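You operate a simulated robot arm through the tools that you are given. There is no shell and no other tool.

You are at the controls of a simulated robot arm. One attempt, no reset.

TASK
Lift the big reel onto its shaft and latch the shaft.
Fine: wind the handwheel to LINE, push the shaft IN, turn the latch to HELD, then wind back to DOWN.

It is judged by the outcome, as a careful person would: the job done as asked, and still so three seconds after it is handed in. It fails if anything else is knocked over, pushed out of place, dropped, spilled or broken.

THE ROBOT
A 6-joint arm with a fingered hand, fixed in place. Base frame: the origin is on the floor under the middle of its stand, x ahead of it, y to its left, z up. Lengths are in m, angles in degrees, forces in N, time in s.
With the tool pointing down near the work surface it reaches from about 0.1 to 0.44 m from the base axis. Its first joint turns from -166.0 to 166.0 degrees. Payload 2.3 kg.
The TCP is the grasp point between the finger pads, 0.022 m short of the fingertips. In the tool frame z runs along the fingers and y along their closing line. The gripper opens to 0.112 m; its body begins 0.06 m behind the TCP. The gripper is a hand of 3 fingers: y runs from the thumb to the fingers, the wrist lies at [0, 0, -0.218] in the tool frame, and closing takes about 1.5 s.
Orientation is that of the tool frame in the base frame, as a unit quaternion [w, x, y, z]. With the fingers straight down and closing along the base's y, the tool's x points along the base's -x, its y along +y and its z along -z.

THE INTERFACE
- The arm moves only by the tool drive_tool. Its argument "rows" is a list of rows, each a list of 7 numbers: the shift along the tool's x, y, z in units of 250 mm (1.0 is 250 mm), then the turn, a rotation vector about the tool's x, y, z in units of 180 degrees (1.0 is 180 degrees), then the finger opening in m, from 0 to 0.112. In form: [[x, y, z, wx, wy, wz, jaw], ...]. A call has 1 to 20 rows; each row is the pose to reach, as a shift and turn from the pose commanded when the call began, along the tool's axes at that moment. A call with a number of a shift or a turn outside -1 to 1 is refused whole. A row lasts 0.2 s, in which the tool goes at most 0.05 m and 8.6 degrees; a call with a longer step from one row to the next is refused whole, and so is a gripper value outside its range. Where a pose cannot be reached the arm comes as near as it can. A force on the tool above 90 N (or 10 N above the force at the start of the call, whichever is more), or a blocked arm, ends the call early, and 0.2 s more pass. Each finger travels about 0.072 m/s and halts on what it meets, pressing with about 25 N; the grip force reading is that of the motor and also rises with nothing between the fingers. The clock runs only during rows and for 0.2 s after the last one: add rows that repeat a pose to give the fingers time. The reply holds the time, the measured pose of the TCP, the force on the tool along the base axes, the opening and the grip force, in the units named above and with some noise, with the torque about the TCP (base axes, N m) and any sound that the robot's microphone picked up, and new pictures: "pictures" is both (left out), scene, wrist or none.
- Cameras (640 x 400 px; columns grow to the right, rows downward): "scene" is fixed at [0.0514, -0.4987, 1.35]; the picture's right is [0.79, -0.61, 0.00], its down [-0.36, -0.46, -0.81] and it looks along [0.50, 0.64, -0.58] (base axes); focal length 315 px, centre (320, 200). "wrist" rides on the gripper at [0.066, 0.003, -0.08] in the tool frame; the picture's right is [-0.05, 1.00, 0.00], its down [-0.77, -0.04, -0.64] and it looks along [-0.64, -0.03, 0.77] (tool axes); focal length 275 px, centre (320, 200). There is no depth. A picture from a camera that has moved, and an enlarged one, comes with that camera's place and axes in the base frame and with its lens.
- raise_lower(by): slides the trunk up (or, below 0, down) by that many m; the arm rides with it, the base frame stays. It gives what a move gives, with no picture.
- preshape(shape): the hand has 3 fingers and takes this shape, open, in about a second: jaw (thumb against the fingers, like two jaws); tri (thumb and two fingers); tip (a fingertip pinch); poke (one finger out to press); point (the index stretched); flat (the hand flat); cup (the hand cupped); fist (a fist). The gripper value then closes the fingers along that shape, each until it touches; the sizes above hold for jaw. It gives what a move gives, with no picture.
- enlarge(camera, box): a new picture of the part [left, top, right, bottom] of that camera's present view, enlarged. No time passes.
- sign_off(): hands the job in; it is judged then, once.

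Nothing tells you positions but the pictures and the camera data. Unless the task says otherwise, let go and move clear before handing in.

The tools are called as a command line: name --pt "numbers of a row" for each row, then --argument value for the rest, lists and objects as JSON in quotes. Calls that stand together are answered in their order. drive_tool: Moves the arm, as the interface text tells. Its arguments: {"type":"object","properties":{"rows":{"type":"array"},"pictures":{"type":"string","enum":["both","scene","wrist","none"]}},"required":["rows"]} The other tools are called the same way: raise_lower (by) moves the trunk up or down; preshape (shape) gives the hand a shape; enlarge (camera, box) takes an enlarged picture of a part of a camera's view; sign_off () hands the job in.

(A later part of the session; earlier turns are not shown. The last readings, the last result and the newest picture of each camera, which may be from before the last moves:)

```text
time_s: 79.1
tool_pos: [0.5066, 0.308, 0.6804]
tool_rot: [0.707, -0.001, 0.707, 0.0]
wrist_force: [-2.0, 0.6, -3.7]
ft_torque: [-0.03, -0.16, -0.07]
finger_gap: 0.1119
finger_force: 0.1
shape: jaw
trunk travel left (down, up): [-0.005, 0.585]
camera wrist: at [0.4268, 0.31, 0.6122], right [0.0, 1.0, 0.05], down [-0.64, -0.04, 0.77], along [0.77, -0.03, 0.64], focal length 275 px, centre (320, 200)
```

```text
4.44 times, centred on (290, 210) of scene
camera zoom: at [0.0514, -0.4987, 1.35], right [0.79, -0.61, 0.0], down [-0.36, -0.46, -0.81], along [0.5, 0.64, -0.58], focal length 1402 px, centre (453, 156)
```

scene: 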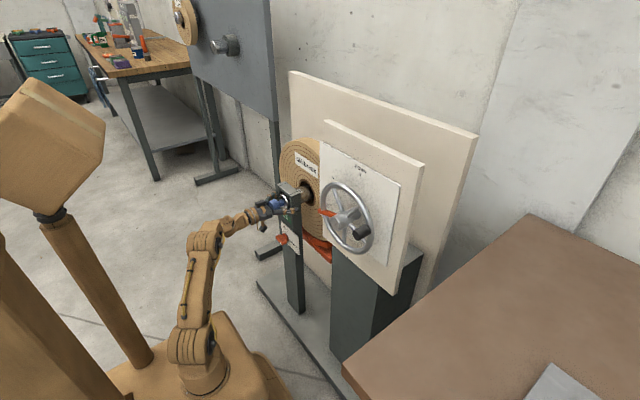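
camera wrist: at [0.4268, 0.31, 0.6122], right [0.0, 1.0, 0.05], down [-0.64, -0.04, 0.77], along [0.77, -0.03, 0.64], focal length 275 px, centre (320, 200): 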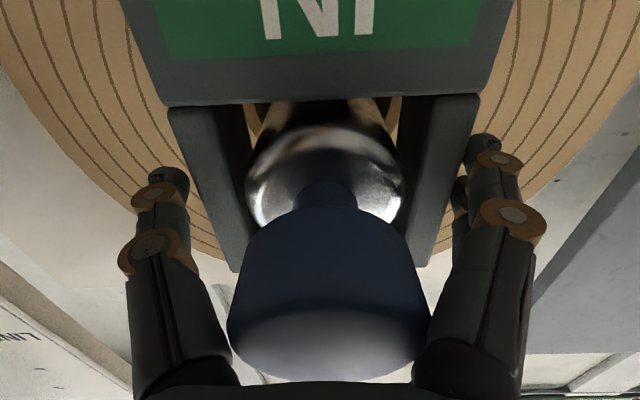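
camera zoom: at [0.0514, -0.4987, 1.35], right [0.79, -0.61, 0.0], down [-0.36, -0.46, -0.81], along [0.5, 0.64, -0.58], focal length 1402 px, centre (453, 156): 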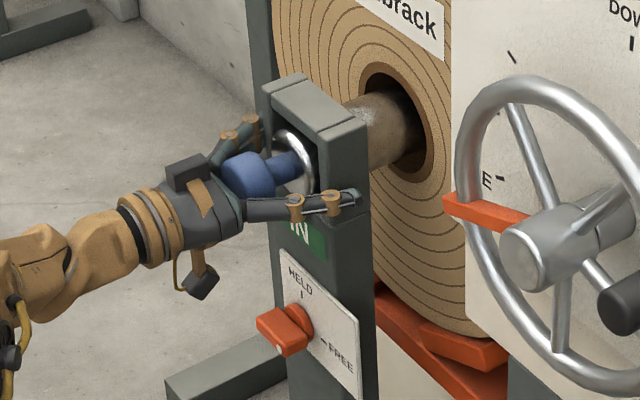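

The indicator has flipped to a green "IN". I'll push a touch more to make sure it's fully home.

drive_tool --pt "0 0 0.012 0 0 0 0.112" --pt "0 0 0.024 0 0 0 0.112" --pt "0 0 0.036 0 0 0 0.112" --pt "0 0 0.036 0 0 0 0.112"

enlarge --camera "scene" --box '[245, 165, 335, 255]'

```text
time_s: 80.1
tool_pos: [0.5143, 0.3079, 0.6796]
tool_rot: [0.707, -0.002, 0.707, 0.001]
wrist_force: [-17.4, -3.1, -5.6]
ft_torque: [-0.02, -0.34, 0.19]
finger_gap: 0.112
finger_force: 0.0
shape: jaw
trunk travel left (down, up): [-0.005, 0.585]
camera wrist: at [0.4344, 0.3104, 0.6126], right [0.0, 1.0, 0.05], down [-0.64, -0.04, 0.77], along [0.77, -0.03, 0.64], focal length 275 px, centre (320, 200)
```

scene: 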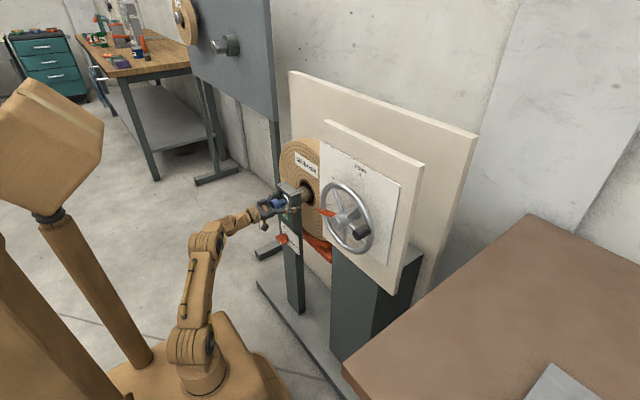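
wrist: 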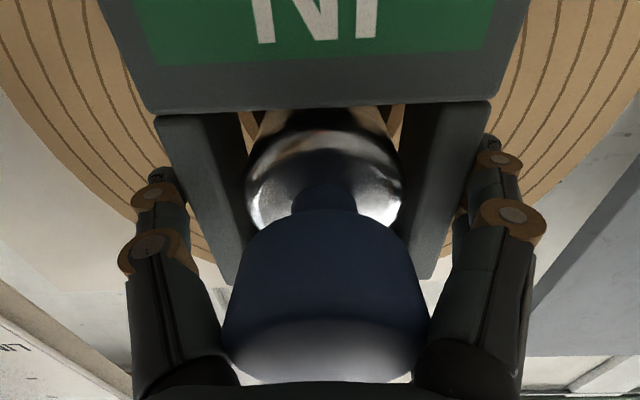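

```text
4.44 times, centred on (290, 210) of scene
camera zoom: at [0.0514, -0.4987, 1.35], right [0.79, -0.61, 0.0], down [-0.36, -0.46, -0.81], along [0.5, 0.64, -0.58], focal length 1402 px, centre (453, 156)
```

zoom: 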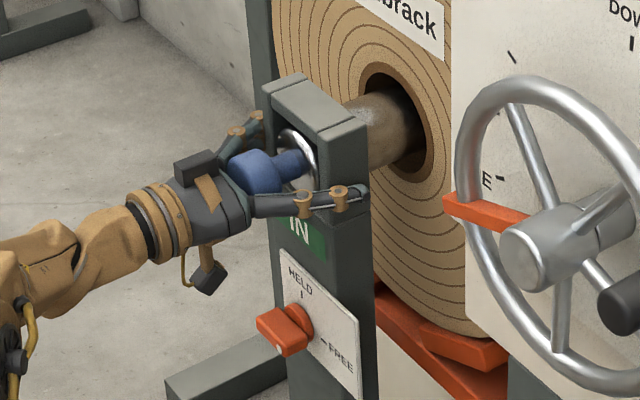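

The shaft is hard against its stop (17 N) and shows IN. I'll retreat straight back without touching it, then study the latch.

drive_tool --pt "0 0 -0.06 0 0 0 0.112" --pt "0 0 -0.14 0 0 0 0.112" --pt "0 0 -0.22 0 0 0 0.112" --pt "0 0 -0.3 0 0 0 0.112" --pt "0 0 -0.4 0 0 0 0.112" --pt "0 0 -0.5 0 0 0 0.112" --pt "0 0 -0.6 0 0 0 0.112" --pt "0 0 -0.7 0 0 0 0.112" --pt "0 0 -0.7 0 0 0 0.112"

enlarge --camera "scene" --box '[250, 175, 330, 255]'

enlarge --camera "wrist" --box '[200, 0, 440, 150]'

```text
time_s: 82.1
tool_pos: [0.3407, 0.3055, 0.6776]
tool_rot: [0.707, -0.001, 0.707, 0.0]
wrist_force: [0.1, -0.1, 0.9]
ft_torque: [0.02, -0.01, 0.04]
finger_gap: 0.1119
finger_force: 0.0
shape: jaw
trunk travel left (down, up): [-0.005, 0.585]
camera wrist: at [0.2601, 0.3095, 0.6105], right [0.0, 1.0, 0.05], down [-0.64, -0.04, 0.77], along [0.77, -0.03, 0.64], focal length 275 px, centre (320, 200)
```

scene: 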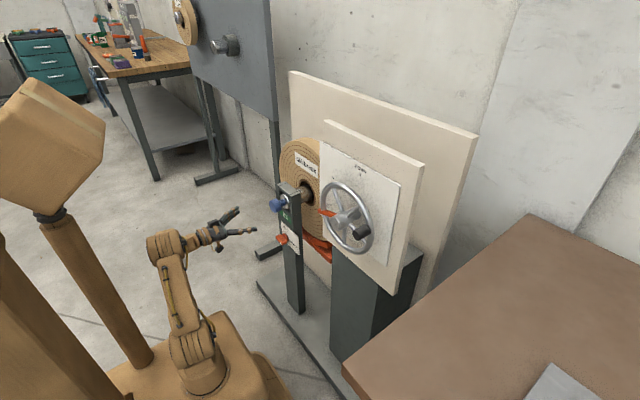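
wrist: 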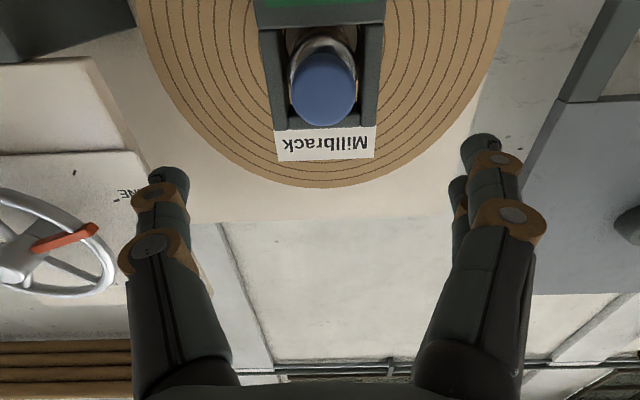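

```text
5.00 times, centred on (290, 215) of scene
camera zoom: at [0.0514, -0.4987, 1.35], right [0.79, -0.61, 0.0], down [-0.36, -0.46, -0.81], along [0.5, 0.64, -0.58], focal length 1577 px, centre (470, 125)
```

zoom: 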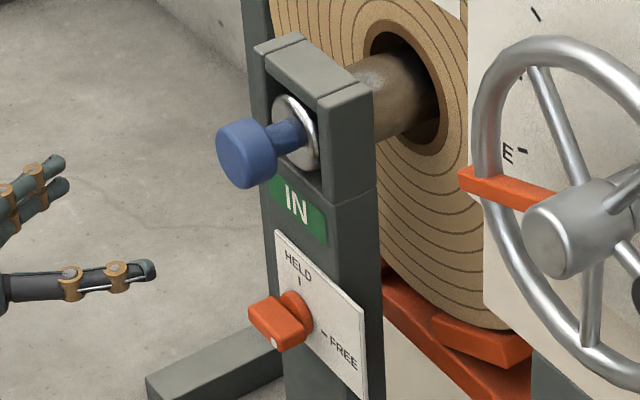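

```text
2.67 times, centred on (320, 75) of wrist
camera zoom: at [0.2601, 0.3095, 0.6105], right [0.0, 1.0, 0.05], down [-0.64, -0.04, 0.77], along [0.77, -0.03, 0.64], focal length 734 px, centre (320, 533)
```

zoom: 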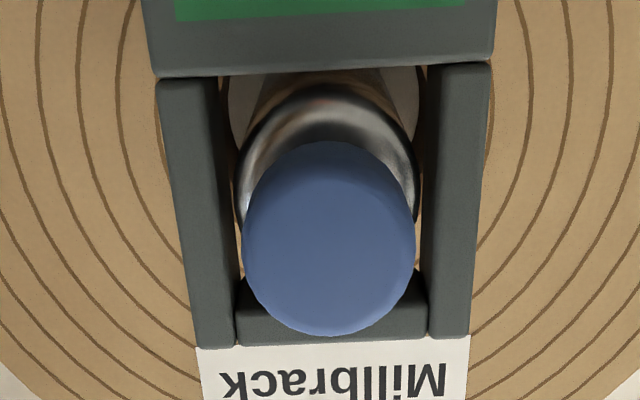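

The shaft stays IN. The latch's white dot points to FREE (right, −y), so it needs a 90° anticlockwise turn to bring the dot up to HELD. I'll lower in front of it with the fingers opening vertically so I can grip the bar and roll.

drive_tool --pt "0.051 0 0.006 0 0 0.0417 0.1" --pt "0.102 0 0.012 0 0 0.0833 0.09" --pt "0.153 0 0.0185 0 0 0.125 0.08" --pt "0.204 0 0.025 0 0 0.1667 0.07" --pt "0.255 0 0.031 0 0 0.2083 0.07" --pt "0.306 0 0.037 0 0 0.25 0.07" --pt "0.357 0 0.043 0 0 0.2917 0.07" --pt "0.408 0 0.049 0 0 0.3333 0.07" --pt "0.459 0 0.055 0 0 0.375 0.07" --pt "0.51 0 0.062 0 0 0.4167 0.07" --pt "0.561 0 0.068 0 0 0.4583 0.07" --pt "0.612 0 0.074 0 0 0.5 0.07" --pt "0.612 0 0.074 0 0 0.5 0.07"

enlarge --camera "scene" --box '[250, 195, 330, 275]'

enlarge --camera "wrist" --box '[200, 20, 440, 200]'

```text
time_s: 84.9
tool_pos: [0.3615, 0.3071, 0.526]
tool_rot: [0.499, 0.5, 0.5, 0.502]
wrist_force: [-0.5, -0.4, -1.3]
ft_torque: [0.01, -0.01, 0.02]
finger_gap: 0.0703
finger_force: 0.1
shape: jaw
trunk travel left (down, up): [-0.005, 0.585]
camera wrist: at [0.2805, 0.3727, 0.5281], right [0.0, -0.05, 1.0], down [-0.63, -0.77, -0.04], along [0.77, -0.63, -0.03], focal length 275 px, centre (320, 200)
```

scene: 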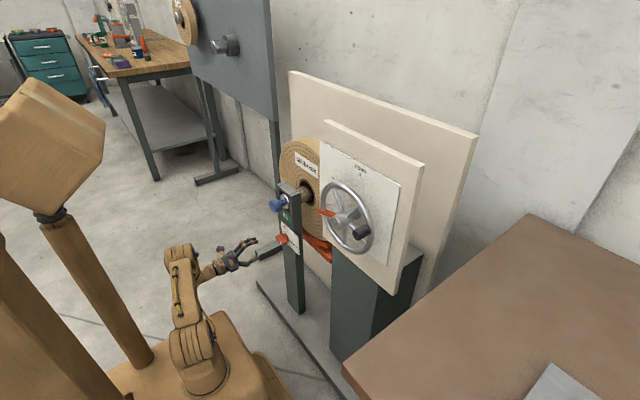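
wrist: 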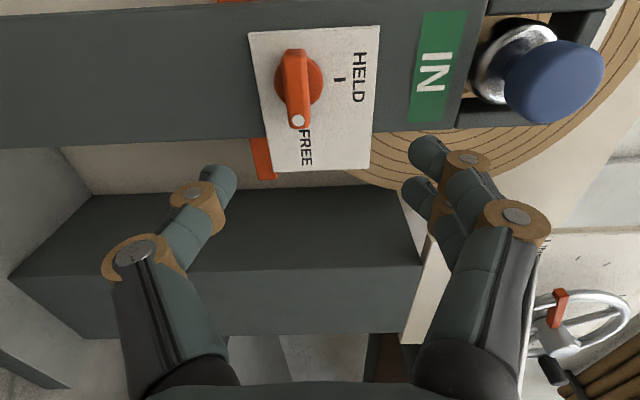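

```text
5.00 times, centred on (290, 235) of scene
camera zoom: at [0.0514, -0.4987, 1.35], right [0.79, -0.61, 0.0], down [-0.36, -0.46, -0.81], along [0.5, 0.64, -0.58], focal length 1577 px, centre (470, 25)
```

zoom: 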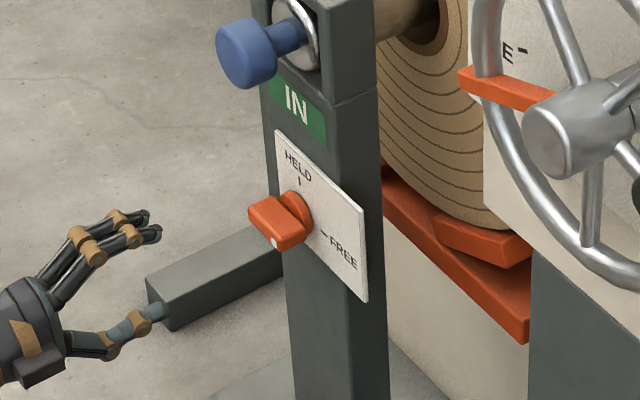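

```text
2.22 times, centred on (320, 110) of wrist
camera zoom: at [0.2805, 0.3727, 0.5281], right [0.0, -0.05, 1.0], down [-0.63, -0.77, -0.04], along [0.77, -0.63, -0.03], focal length 612 px, centre (320, 400)
```

zoom: 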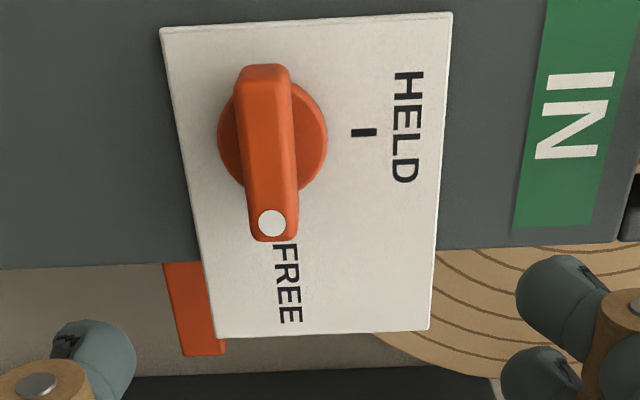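

The latch bar's front is at x≈0.474, centred at about (0.311, 0.510), and is about 18 mm thick. I'll move in with the fingers above and below it.

drive_tool --pt "0.004 -0.02 0.08 0 0 0 0.07" --pt "0.008 -0.04 0.16 0 0 0 0.07" --pt "0.014 -0.062 0.24 0 0 0 0.07" --pt "0.014 -0.062 0.32 0 0 0 0.07" --pt "0.014 -0.062 0.4 0 0 0 0.07" --pt "0.014 -0.062 0.44 0 0 0 0.07" --pt "0.014 -0.062 0.476 0 0 0 0.07" --pt "0.014 -0.062 0.476 0 0 0 0.07"

enlarge --camera "scene" --box '[250, 195, 330, 275]'

```text
time_s: 86.7
tool_pos: [0.4805, 0.3123, 0.5104]
tool_rot: [0.5, 0.499, 0.501, 0.5]
wrist_force: [-0.1, 0.2, -0.8]
ft_torque: [-0.01, 0.01, 0.01]
finger_gap: 0.0703
finger_force: 0.0
shape: jaw
trunk travel left (down, up): [-0.005, 0.585]
camera wrist: at [0.3993, 0.3773, 0.5128], right [0.0, -0.05, 1.0], down [-0.63, -0.77, -0.04], along [0.77, -0.63, -0.03], focal length 275 px, centre (320, 200)
```

scene: 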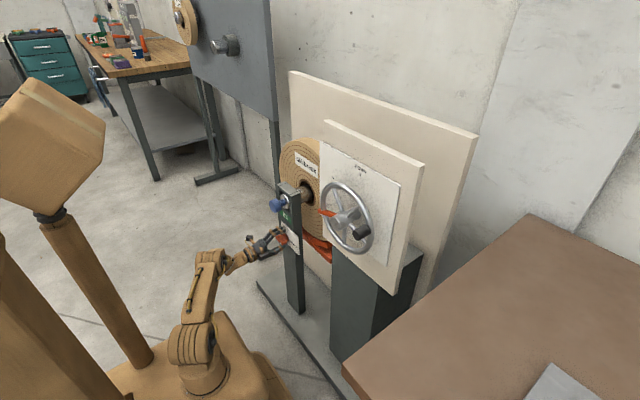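
wrist: 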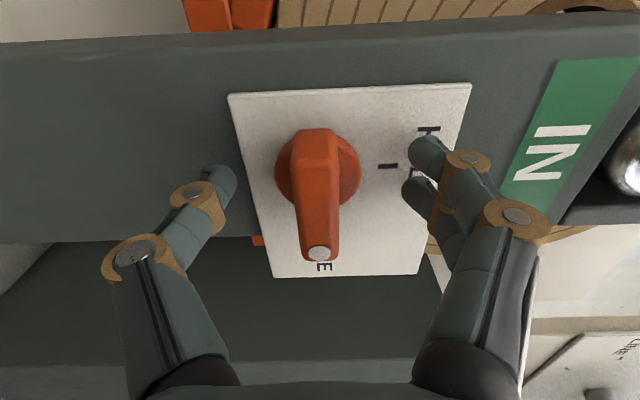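

```text
5.00 times, centred on (290, 235) of scene
camera zoom: at [0.0514, -0.4987, 1.35], right [0.79, -0.61, 0.0], down [-0.36, -0.46, -0.81], along [0.5, 0.64, -0.58], focal length 1577 px, centre (470, 25)
```

zoom: 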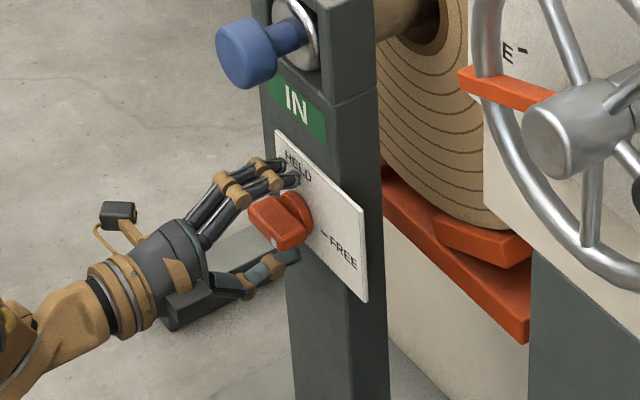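

The bar is centred between the fingers and thumb. Closing on it.

drive_tool --pt "0 0 0 0 0 0 0.05" --pt "0 0 0 0 0 0 0.03" --pt "0 0 0 0 0 0 0.01" --pt "0 0 0 0 0 0 0.005" --pt "0 0 0 0 0 0 0.005" --pt "0 0 0 0 0 0 0.005"

enlarge --camera "scene" --box '[250, 195, 330, 275]'

```text
time_s: 88.1
tool_pos: [0.4776, 0.3133, 0.5113]
tool_rot: [0.5, 0.498, 0.501, 0.501]
wrist_force: [-24.7, 0.3, 0.4]
ft_torque: [0.05, 0.2, -0.04]
finger_gap: 0.0253
finger_force: 24.9
shape: jaw
trunk travel left (down, up): [-0.005, 0.585]
camera wrist: at [0.3974, 0.3778, 0.5136], right [0.0, -0.05, 1.0], down [-0.63, -0.77, -0.04], along [0.77, -0.63, -0.03], focal length 275 px, centre (320, 200)
```

scene: 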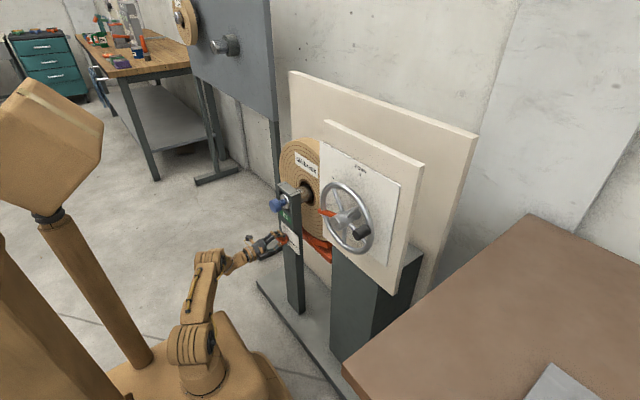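
wrist: 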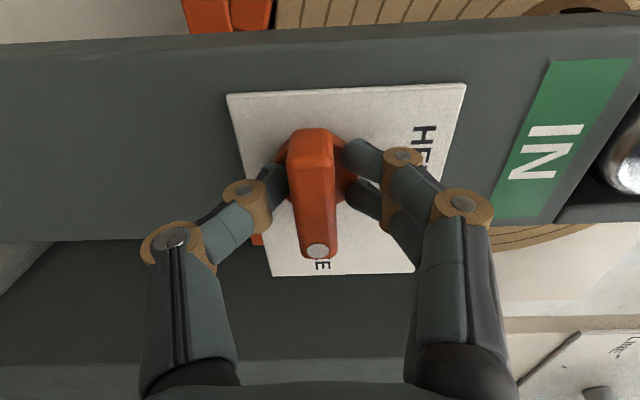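

```text
5.00 times, centred on (290, 235) of scene
camera zoom: at [0.0514, -0.4987, 1.35], right [0.79, -0.61, 0.0], down [-0.36, -0.46, -0.81], along [0.5, 0.64, -0.58], focal length 1577 px, centre (470, 25)
```

zoom: 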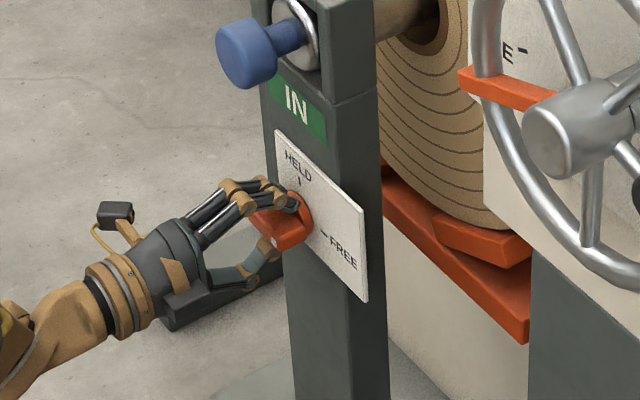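

The fingertips are bottoming on the disc behind the bar, with 25 N pushing back. I'll open slightly, draw back 7 mm, and regrip the bar itself.

drive_tool --pt "0 0 0 0 0 0 0.04" --pt "0 0 -0.014 0 0 0 0.045" --pt "0 0 -0.028 0 0 0 0.045" --pt "0 0 -0.028 0 0 0 0.03" --pt "0 0 -0.028 0 0 0 0.01" --pt "0 0 -0.028 0 0 0 0.005" --pt "0 0 -0.028 0 0 0 0.005" --pt "0 0 -0.028 0 0 0 0.005"

enlarge --camera "wrist" --box '[200, 80, 440, 280]'

```text
time_s: 89.9
tool_pos: [0.472, 0.3131, 0.5088]
tool_rot: [0.5, 0.499, 0.501, 0.5]
wrist_force: [3.1, 1.1, -0.4]
ft_torque: [-0.03, -0.02, 0.0]
finger_gap: 0.0109
finger_force: 25.2
shape: jaw
trunk travel left (down, up): [-0.005, 0.585]
camera wrist: at [0.3921, 0.3776, 0.5123], right [0.0, -0.05, 1.0], down [-0.63, -0.77, -0.04], along [0.77, -0.63, -0.03], focal length 275 px, centre (320, 200)
```

scene: 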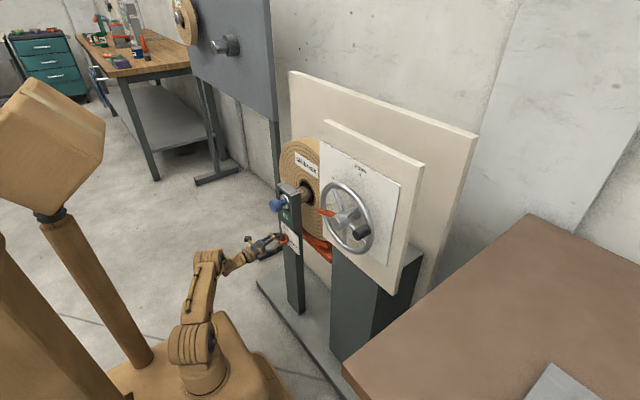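
wrist: 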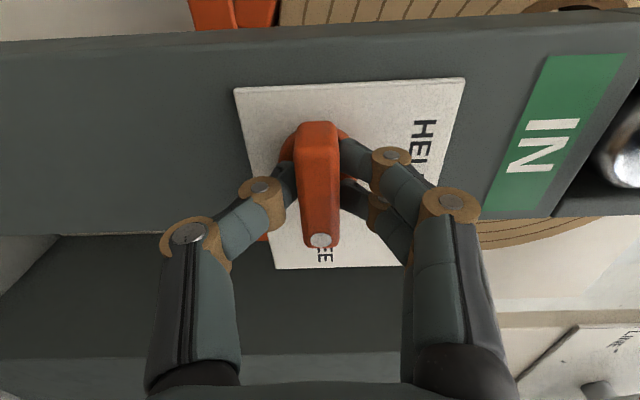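

```text
2.00 times, centred on (320, 180) of wrist
camera zoom: at [0.3921, 0.3776, 0.5123], right [0.0, -0.05, 1.0], down [-0.63, -0.77, -0.04], along [0.77, -0.63, -0.03], focal length 551 px, centre (320, 240)
```

zoom: 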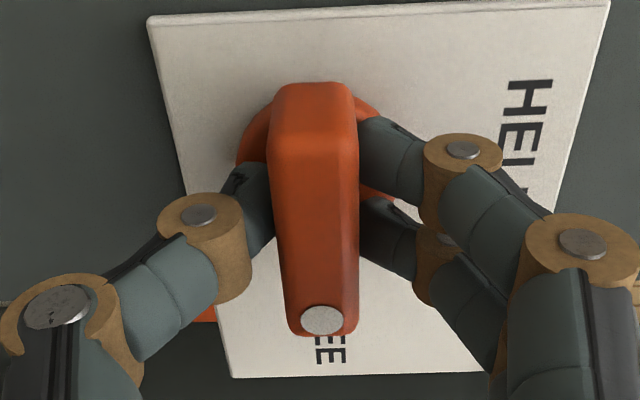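

The grip on the bar is excellent, with thumb and both fingers on it and almost no side load. Rolling the hand 90° anticlockwise to take the dot from FREE to HELD.

drive_tool --pt "-0.001 0 0 0 0 -0.0417 0.005" --pt "-0.002 -0.001 0 0 0 -0.0833 0.005" --pt "-0.003 -0.001 0 0 0 -0.125 0.005" --pt "-0.004 -0.001 0 0 0 -0.1667 0.005" --pt "-0.005 -0.002 0 0 0 -0.2083 0.005" --pt "-0.006 -0.002 0 0 0 -0.25 0.005" --pt "-0.007 -0.002 0 0 0 -0.2917 0.005" --pt "-0.008 -0.003 0 0 0 -0.3333 0.005" --pt "-0.009 -0.003 0 0 0 -0.375 0.005" --pt "-0.01 -0.003 0 0 0 -0.4167 0.005" --pt "-0.011 -0.004 0 0 0 -0.4583 0.005" --pt "-0.012 -0.004 0 0 0 -0.5 0.005" --pt "-0.012 -0.004 0 0 0 -0.5 0.005"

enlarge --camera "scene" --box '[250, 195, 330, 275]'

enlarge --camera "wrist" --box '[200, 80, 440, 280]'

```text
time_s: 92.7
tool_pos: [0.4722, 0.3088, 0.5069]
tool_rot: [0.707, -0.002, 0.708, -0.002]
wrist_force: [1.7, 6.2, -11.9]
ft_torque: [0.01, 0.15, 0.16]
finger_gap: 0.0104
finger_force: 25.7
shape: jaw
trunk travel left (down, up): [-0.005, 0.585]
camera wrist: at [0.3921, 0.3108, 0.441], right [0.0, 1.0, 0.04], down [-0.63, -0.03, 0.77], along [0.77, -0.03, 0.63], focal length 275 px, centre (320, 200)
```

scene: 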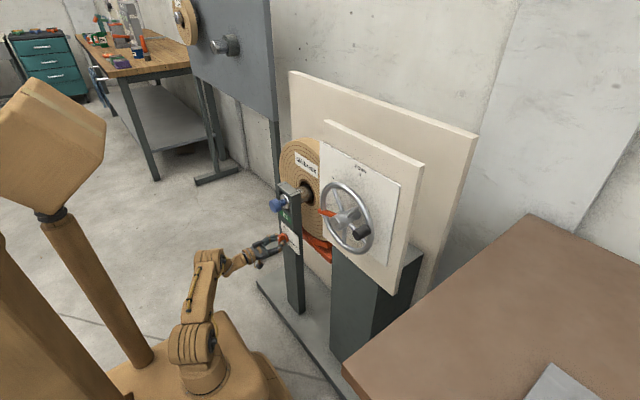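
wrist: 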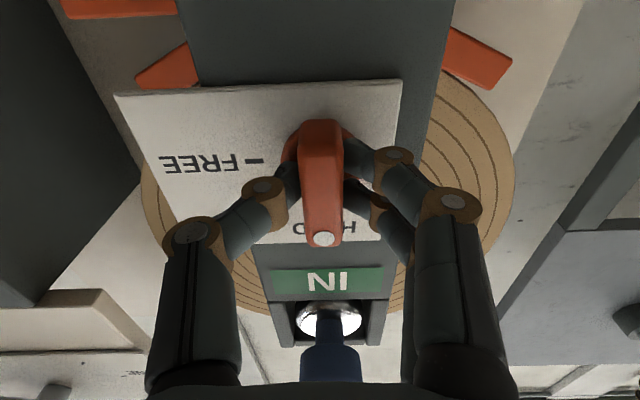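

```text
5.00 times, centred on (290, 235) of scene
camera zoom: at [0.0514, -0.4987, 1.35], right [0.79, -0.61, 0.0], down [-0.36, -0.46, -0.81], along [0.5, 0.64, -0.58], focal length 1577 px, centre (470, 25)
```

zoom: 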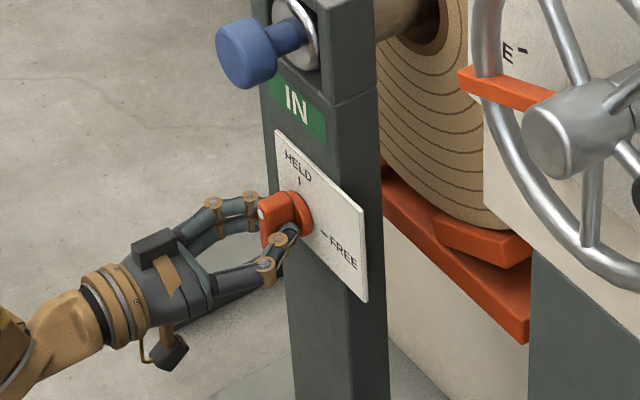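

```text
2.00 times, centred on (320, 180) of wrist
camera zoom: at [0.3921, 0.3108, 0.441], right [0.0, 1.0, 0.04], down [-0.63, -0.03, 0.77], along [0.77, -0.03, 0.63], focal length 551 px, centre (320, 240)
```

zoom: 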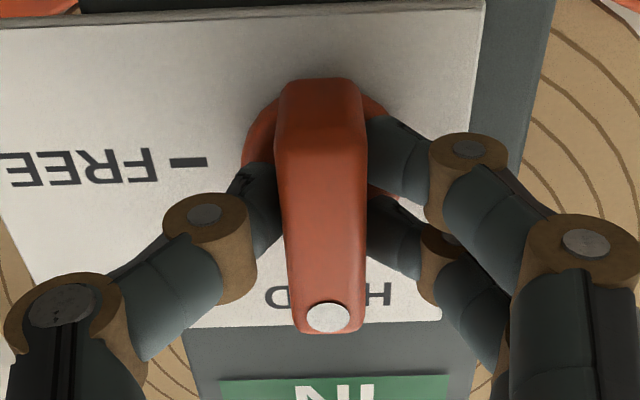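

The dot now points to HELD. I'll release and back away straight, then check that it stays.

drive_tool --pt "0 0 0 0 0 0 0.02" --pt "0 0 0 0 0 0 0.04" --pt "0 0 0 0 0 0 0.06" --pt "0 0 0 0 0 0 0.07" --pt "0 0 -0.08 0 0 0 0.07" --pt "0 0 -0.18 0 0 0 0.07" --pt "0 0 -0.28 0 0 0 0.07" --pt "0 0 -0.38 0 0 0 0.07" --pt "0 0 -0.44 0 0 0 0.07"

enlarge --camera "scene" --box '[250, 185, 330, 265]'

enlarge --camera "wrist" --box '[220, 20, 420, 180]'

```text
time_s: 94.7
tool_pos: [0.3613, 0.3071, 0.5104]
tool_rot: [0.708, -0.002, 0.707, 0.001]
wrist_force: [0.1, -0.5, -0.6]
ft_torque: [0.01, 0.01, 0.01]
finger_gap: 0.0698
finger_force: 0.0
shape: jaw
trunk travel left (down, up): [-0.005, 0.585]
camera wrist: at [0.2816, 0.3099, 0.4426], right [0.0, 1.0, 0.05], down [-0.64, -0.04, 0.77], along [0.77, -0.03, 0.64], focal length 275 px, centre (320, 200)
```

scene: 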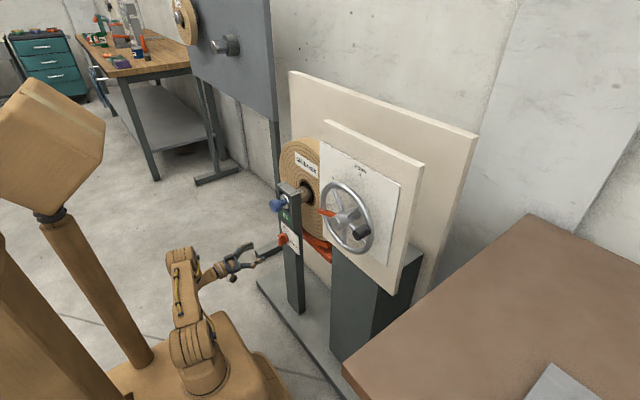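
wrist: 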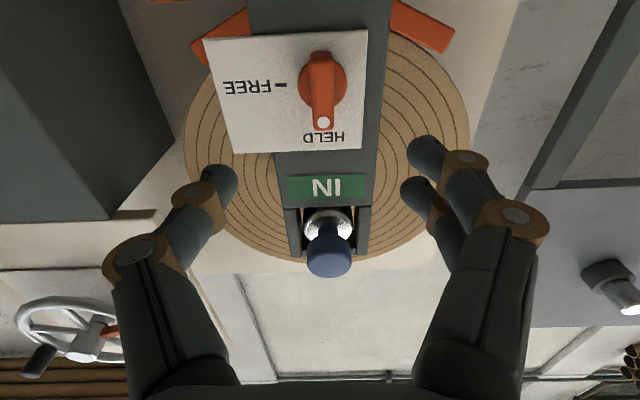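

```text
5.00 times, centred on (290, 225) of scene
camera zoom: at [0.0514, -0.4987, 1.35], right [0.79, -0.61, 0.0], down [-0.36, -0.46, -0.81], along [0.5, 0.64, -0.58], focal length 1577 px, centre (470, 75)
```

zoom: 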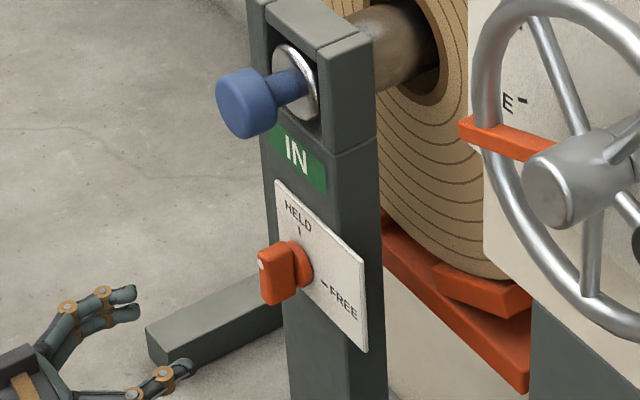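

```text
2.50 times, centred on (320, 100) of wrist
camera zoom: at [0.2816, 0.3099, 0.4426], right [0.0, 1.0, 0.05], down [-0.64, -0.04, 0.77], along [0.77, -0.03, 0.64], focal length 688 px, centre (320, 450)
```

zoom: 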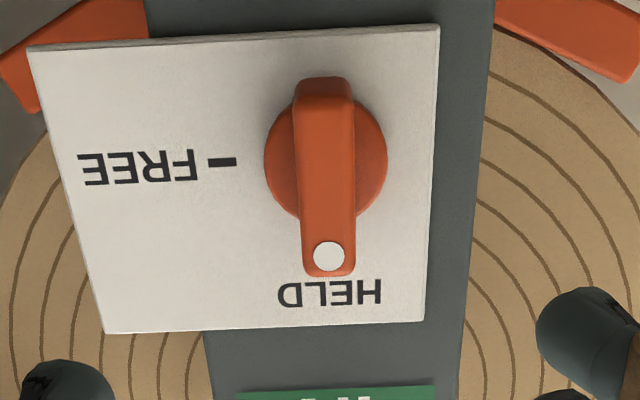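

The latch is on HELD and the shaft stays IN. Last step is to wind the wheel back to DOWN: I'll close the fingers, rise, and carry the hand back to the wheel in the side-on pose, passing well clear.

drive_tool --pt "-0.0767 -0.02 -0.001 0.0091 -0.0091 0.0409 0.06" --pt "-0.1533 -0.04 -0.001 0.0182 -0.0182 0.0819 0.04" --pt "-0.23 -0.06 -0.002 0.0272 -0.0272 0.1228 0.02" --pt "-0.3067 -0.08 -0.003 0.0363 -0.0363 0.1638 0.0" --pt "-0.3833 -0.1 -0.003 0.0454 -0.0454 0.2047 0.0" --pt "-0.46 -0.12 -0.004 0.0545 -0.0545 0.2457 0.0" --pt "-0.5367 -0.14 -0.005 0.0635 -0.0635 0.2866 0.0" --pt "-0.6133 -0.16 -0.005 0.0726 -0.0726 0.3275 0.0" --pt "-0.69 -0.18 -0.006 0.0817 -0.0817 0.3685 0.0" --pt "-0.7667 -0.2 -0.007 0.0908 -0.0908 0.4094 0.0" --pt "-0.8433 -0.22 -0.007 0.0998 -0.0998 0.4504 0.0" --pt "-0.92 -0.24 -0.008 0.1089 -0.1089 0.4913 0.0" --pt "-0.92 -0.24 -0.008 0.1089 -0.1089 0.4913 0.0" --pictures "scene"

```text
time_s: 97.5
tool_pos: [0.3603, 0.2465, 0.7411]
tool_rot: [0.596, 0.596, 0.38, 0.381]
wrist_force: [-0.4, -0.1, -0.4]
ft_torque: [-0.03, 0.01, 0.01]
finger_gap: 0.0
finger_force: 24.6
shape: jaw
trunk travel left (down, up): [-0.005, 0.585]
```

scene: 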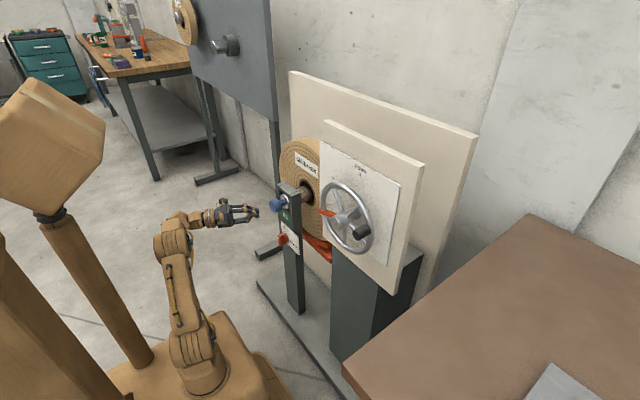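

The pose is right. I'll carry on up and across, in front of the wheel.

drive_tool --pt "-0.0753 0.0786 0.0462 0 0 0 0.0" --pt "-0.1506 0.1572 0.0923 0 0 0 0.0" --pt "-0.2259 0.2358 0.1385 0 0 0 0.0" --pt "-0.3012 0.3144 0.1847 0 0 0 0.0" --pt "-0.3765 0.393 0.2309 0 0 0 0.0" --pt "-0.4518 0.4716 0.277 0 0 0 0.0" --pt "-0.5271 0.5502 0.3232 0 0 0 0.0" --pt "-0.6024 0.6288 0.3694 0 0 0 0.0" --pt "-0.6777 0.7074 0.4155 0 0 0 0.0" --pt "-0.753 0.786 0.4617 0 0 0 0.0" --pictures "none"

drive_tool --pt "-0.0942 0.0025 0.044 0 0 0 0.0" --pt "-0.1885 0.005 0.088 0 0 0 0.0" --pt "-0.2827 0.0075 0.132 0 0 0 0.0" --pt "-0.377 0.01 0.176 0 0 0 0.0" --pt "-0.4712 0.0125 0.22 0 0 0 0.0" --pt "-0.5655 0.015 0.264 0 0 0 0.0" --pt "-0.6597 0.0175 0.308 0 0 0 0.0" --pt "-0.754 0.02 0.3516 0 0 0 0.0" --pt "-0.754 0.02 0.3516 0 0 0 0.0"

```text
time_s: 99.7
tool_pos: [0.3836, 0.0265, 0.9382]
tool_rot: [0.597, 0.595, 0.381, 0.38]
wrist_force: [0.3, 0.4, 0.3]
ft_torque: [-0.01, 0.01, 0.03]
finger_gap: 0.0001
finger_force: 25.1
shape: jaw
trunk travel left (down, up): [-0.005, 0.585]
```

```text
time_s: 101.7
tool_pos: [0.3846, -0.1791, 0.9435]
tool_rot: [0.597, 0.596, 0.38, 0.38]
wrist_force: [0.2, 0.3, -0.1]
ft_torque: [0.0, -0.01, -0.02]
finger_gap: 0.0
finger_force: 25.5
shape: jaw
trunk travel left (down, up): [-0.005, 0.585]
camera wrist: at [0.3406, -0.0864, 0.9452], right [-0.02, -0.04, 1.0], down [-0.9, -0.43, -0.04], along [0.43, -0.9, -0.03], focal length 275 px, centre (320, 200)
```

scene: 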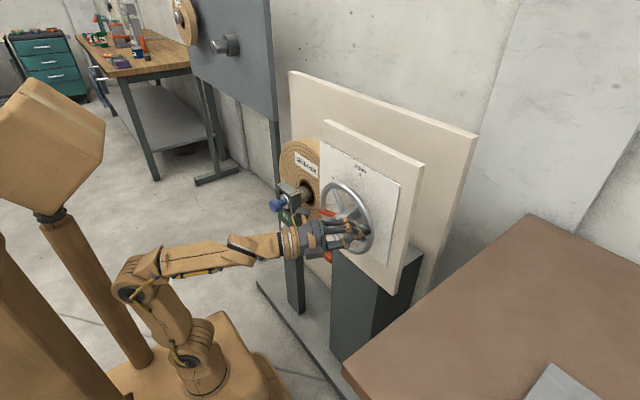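
wrist: 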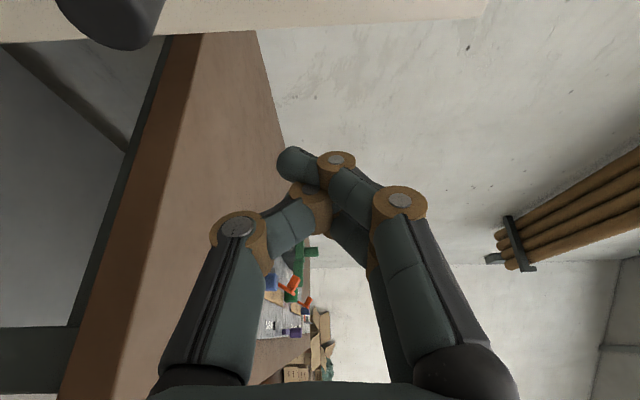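

I'm to the right of and above the knob. I'll go in to knob depth and then down along its right side.

drive_tool --pt "0.0237 0 0.07 0 0 0 0.0" --pt "0.0475 0 0.14 0 0 0 0.0" --pt "0.0712 0 0.2094 0 0 0 0.0" --pt "0.0712 -0.075 0.2094 0 0 0 0.0" --pt "0.0712 -0.15 0.2094 0 0 0 0.0" --pt "0.0712 -0.226 0.2094 0 0 0 0.0" --pt "0.0712 -0.3 0.2094 0 0 0 0.0" --pt "0.0712 -0.376 0.2094 0 0 0 0.0" --pt "0.0712 -0.376 0.2094 0 0 0 0.0"

enlarge --camera "scene" --box '[290, 165, 410, 275]'

```text
time_s: 103.7
tool_pos: [0.4425, -0.1834, 0.8481]
tool_rot: [0.596, 0.595, 0.382, 0.381]
wrist_force: [-0.8, -0.8, 0.3]
ft_torque: [0.0, 0.02, 0.0]
finger_gap: 0.0
finger_force: 25.0
shape: jaw
out of reach, approached as far as the arm can: row 5, 6, 7
trunk travel left (down, up): [-0.005, 0.585]
camera wrist: at [0.3966, -0.0909, 0.8497], right [-0.02, -0.04, 1.0], down [-0.9, -0.43, -0.04], along [0.43, -0.9, -0.03], focal length 275 px, centre (320, 200)
```

scene: 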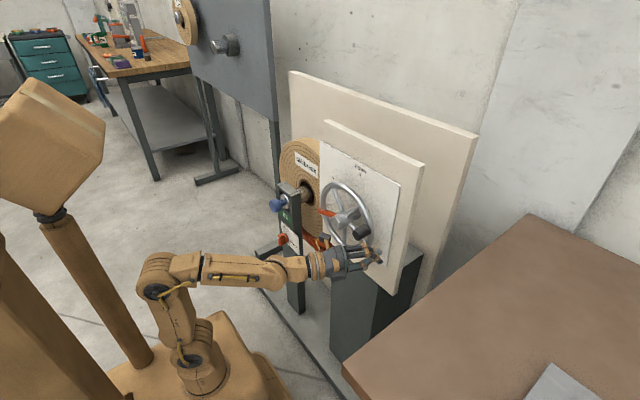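
wrist: 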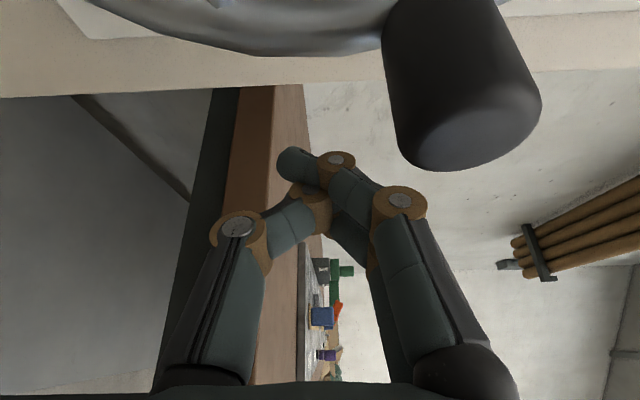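

```text
3.64 times, centred on (350, 220) of scene
camera zoom: at [0.0514, -0.4987, 1.35], right [0.79, -0.61, 0.0], down [-0.36, -0.46, -0.81], along [0.5, 0.64, -0.58], focal length 1147 px, centre (211, 127)
```

zoom: 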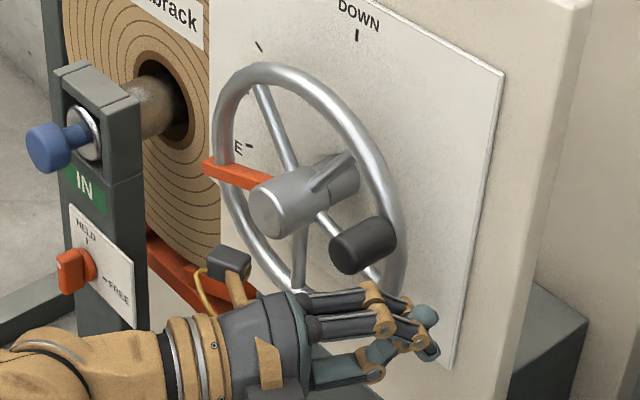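

The bundle is below-right of the knob. I'll close in and start pushing the knob up and back anticlockwise, with small steps and a check.

drive_tool --pt "0.041 0 -0.019 0 0 0 0.0" --pt "0.082 0 -0.038 0 0 0 0.0" --pt "0.1232 0 -0.0575 0 0 0 0.0" --pt "0.1297 0.0152 -0.0605 0 0 0 0.0" --pt "0.1305 0.0488 -0.0608 0 0 0 0.0" --pt "0.1345 0.0824 -0.0627 0 0 0 0.0"

enlarge --camera "scene" --box '[290, 165, 410, 275]'

```text
time_s: 105.1
tool_pos: [0.4416, -0.1481, 0.8679]
tool_rot: [0.596, 0.595, 0.381, 0.383]
wrist_force: [-0.8, 0.3, 1.0]
ft_torque: [0.05, -0.02, -0.01]
finger_gap: 0.0
finger_force: 25.1
shape: jaw
trunk travel left (down, up): [-0.005, 0.585]
camera wrist: at [0.3957, -0.0543, 0.8701], right [-0.02, -0.04, 1.0], down [-0.9, -0.43, -0.04], along [0.43, -0.9, -0.03], focal length 275 px, centre (320, 200)
```

scene: 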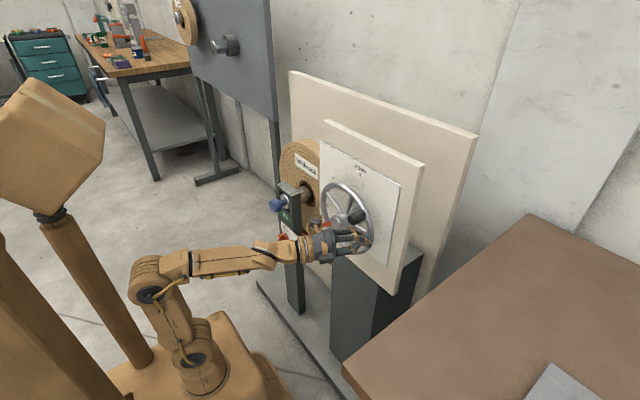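
wrist: 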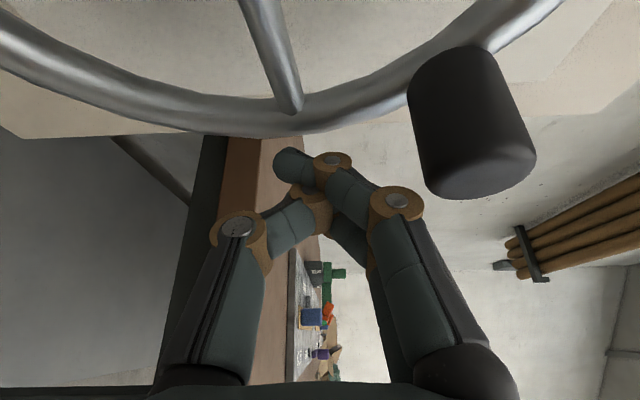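

```text
3.64 times, centred on (350, 220) of scene
camera zoom: at [0.0514, -0.4987, 1.35], right [0.79, -0.61, 0.0], down [-0.36, -0.46, -0.81], along [0.5, 0.64, -0.58], focal length 1147 px, centre (211, 127)
```

zoom: 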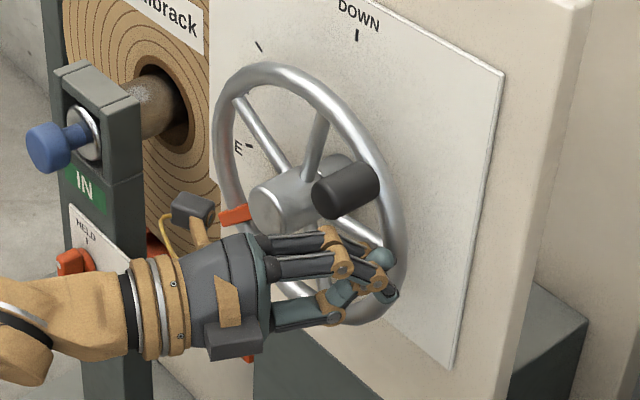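

The wheel turned back freely to about 228° with hardly any load, since the reel now rests on the shaft. I'll continue pushing it round over the top.

drive_tool --pt "0.0062 0.0324 -0.0029 0 0 0 0.0" --pt "0.0149 0.0648 -0.0069 0 0 0 0.0" --pt "0.0265 0.096 -0.0123 0 0 0 0.0" --pt "0.0399 0.126 -0.0186 0 0 0 0.0" --pt "0.0558 0.1544 -0.026 0 0 0 0.0" --pt "0.0743 0.1812 -0.0346 0 0 0 0.0" --pt "0.0946 0.2064 -0.0441 0 0 0 0.0" --pt "0.1167 0.2296 -0.0544 0 0 0 0.0"

enlarge --camera "scene" --box '[270, 155, 400, 275]'

```text
time_s: 106.9
tool_pos: [0.4423, -0.1152, 0.9255]
tool_rot: [0.595, 0.596, 0.381, 0.381]
wrist_force: [-0.4, -0.4, -0.1]
ft_torque: [0.02, -0.02, -0.01]
finger_gap: 0.0001
finger_force: 24.9
shape: jaw
trunk travel left (down, up): [-0.005, 0.585]
camera wrist: at [0.3962, -0.022, 0.9274], right [-0.02, -0.04, 1.0], down [-0.9, -0.43, -0.04], along [0.43, -0.9, -0.03], focal length 275 px, centre (320, 200)
```

scene: 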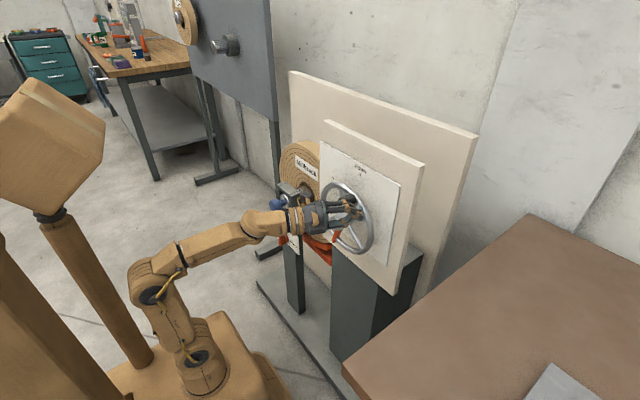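
wrist: 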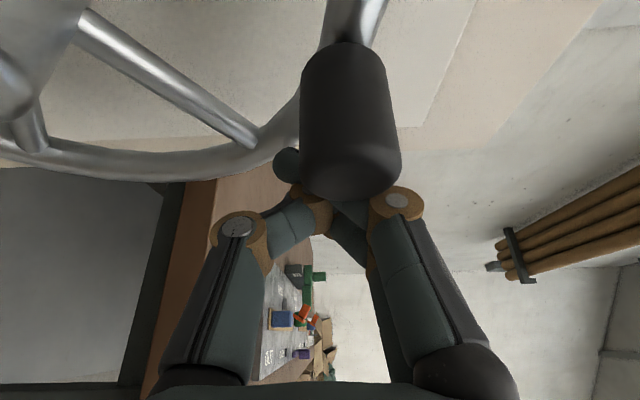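

```text
3.33 times, centred on (335, 215) of scene
camera zoom: at [0.0514, -0.4987, 1.35], right [0.79, -0.61, 0.0], down [-0.36, -0.46, -0.81], along [0.5, 0.64, -0.58], focal length 1051 px, centre (270, 150)
```

zoom: 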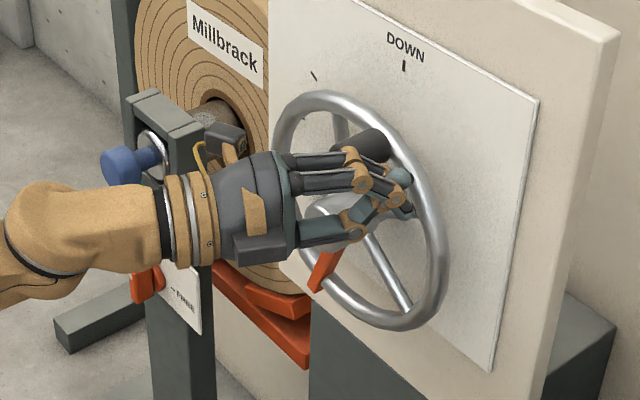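

It's going smoothly, with the wheel at about 200°. I'll continue left over the top to about 140°.

drive_tool --pt "0.0239 0.0204 -0.0112 0 0 0 0.0" --pt "0.0493 0.0388 -0.023 0 0 0 0.0" --pt "0.0761 0.0548 -0.0355 0 0 0 0.0" --pt "0.104 0.068 -0.0485 0 0 0 0.0" --pt "0.1326 0.0788 -0.0619 0 0 0 0.0" --pt "0.1624 0.086 -0.0757 0 0 0 0.0" --pt "0.1928 0.0908 -0.0899 0 0 0 0.0" --pt "0.2229 0.0928 -0.1039 0 0 0 0.0" --pt "0.2533 0.092 -0.1181 0 0 0 0.0" --pt "0.2838 0.0876 -0.1323 0 0 0 0.0" --pt "0.3131 0.0808 -0.146 0 0 0 0.0" --pt "0.3428 0.0712 -0.1599 0 0 0 0.0"

enlarge --camera "scene" --box '[270, 155, 400, 275]'

```text
time_s: 109.5
tool_pos: [0.4394, -0.0222, 0.9446]
tool_rot: [0.596, 0.595, 0.38, 0.382]
wrist_force: [-4.1, -6.2, -3.3]
ft_torque: [-0.13, 0.02, 0.11]
finger_gap: 0.0
finger_force: 25.7
shape: jaw
trunk travel left (down, up): [-0.005, 0.585]
camera wrist: at [0.3945, 0.0712, 0.9463], right [-0.02, -0.04, 1.0], down [-0.9, -0.43, -0.04], along [0.43, -0.9, -0.03], focal length 275 px, centre (320, 200)
```

scene: 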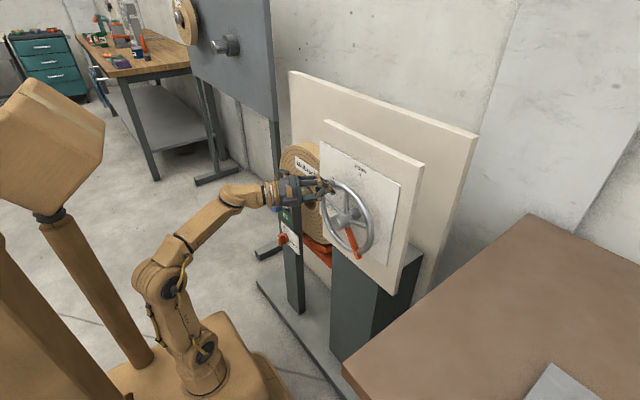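
wrist: 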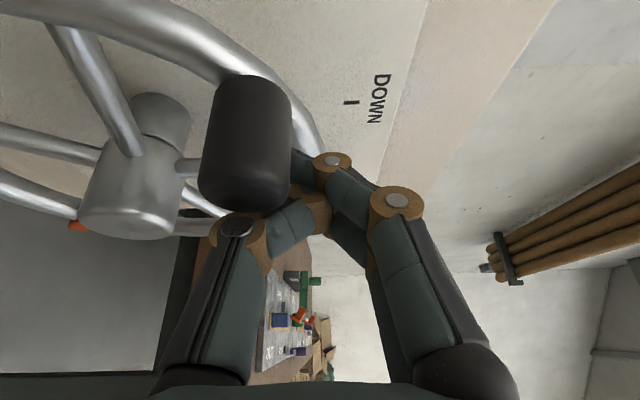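

```text
3.33 times, centred on (335, 215) of scene
camera zoom: at [0.0514, -0.4987, 1.35], right [0.79, -0.61, 0.0], down [-0.36, -0.46, -0.81], along [0.5, 0.64, -0.58], focal length 1051 px, centre (270, 150)
```

zoom: 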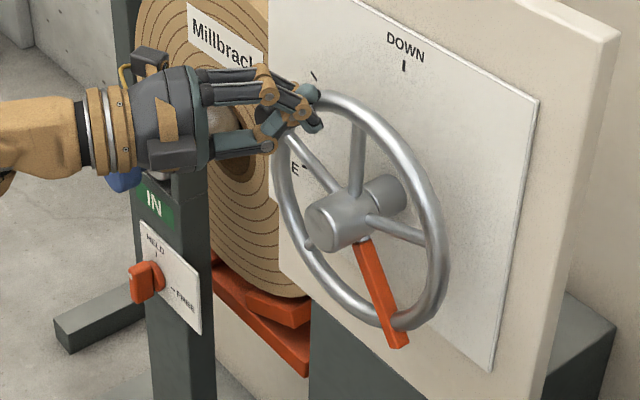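

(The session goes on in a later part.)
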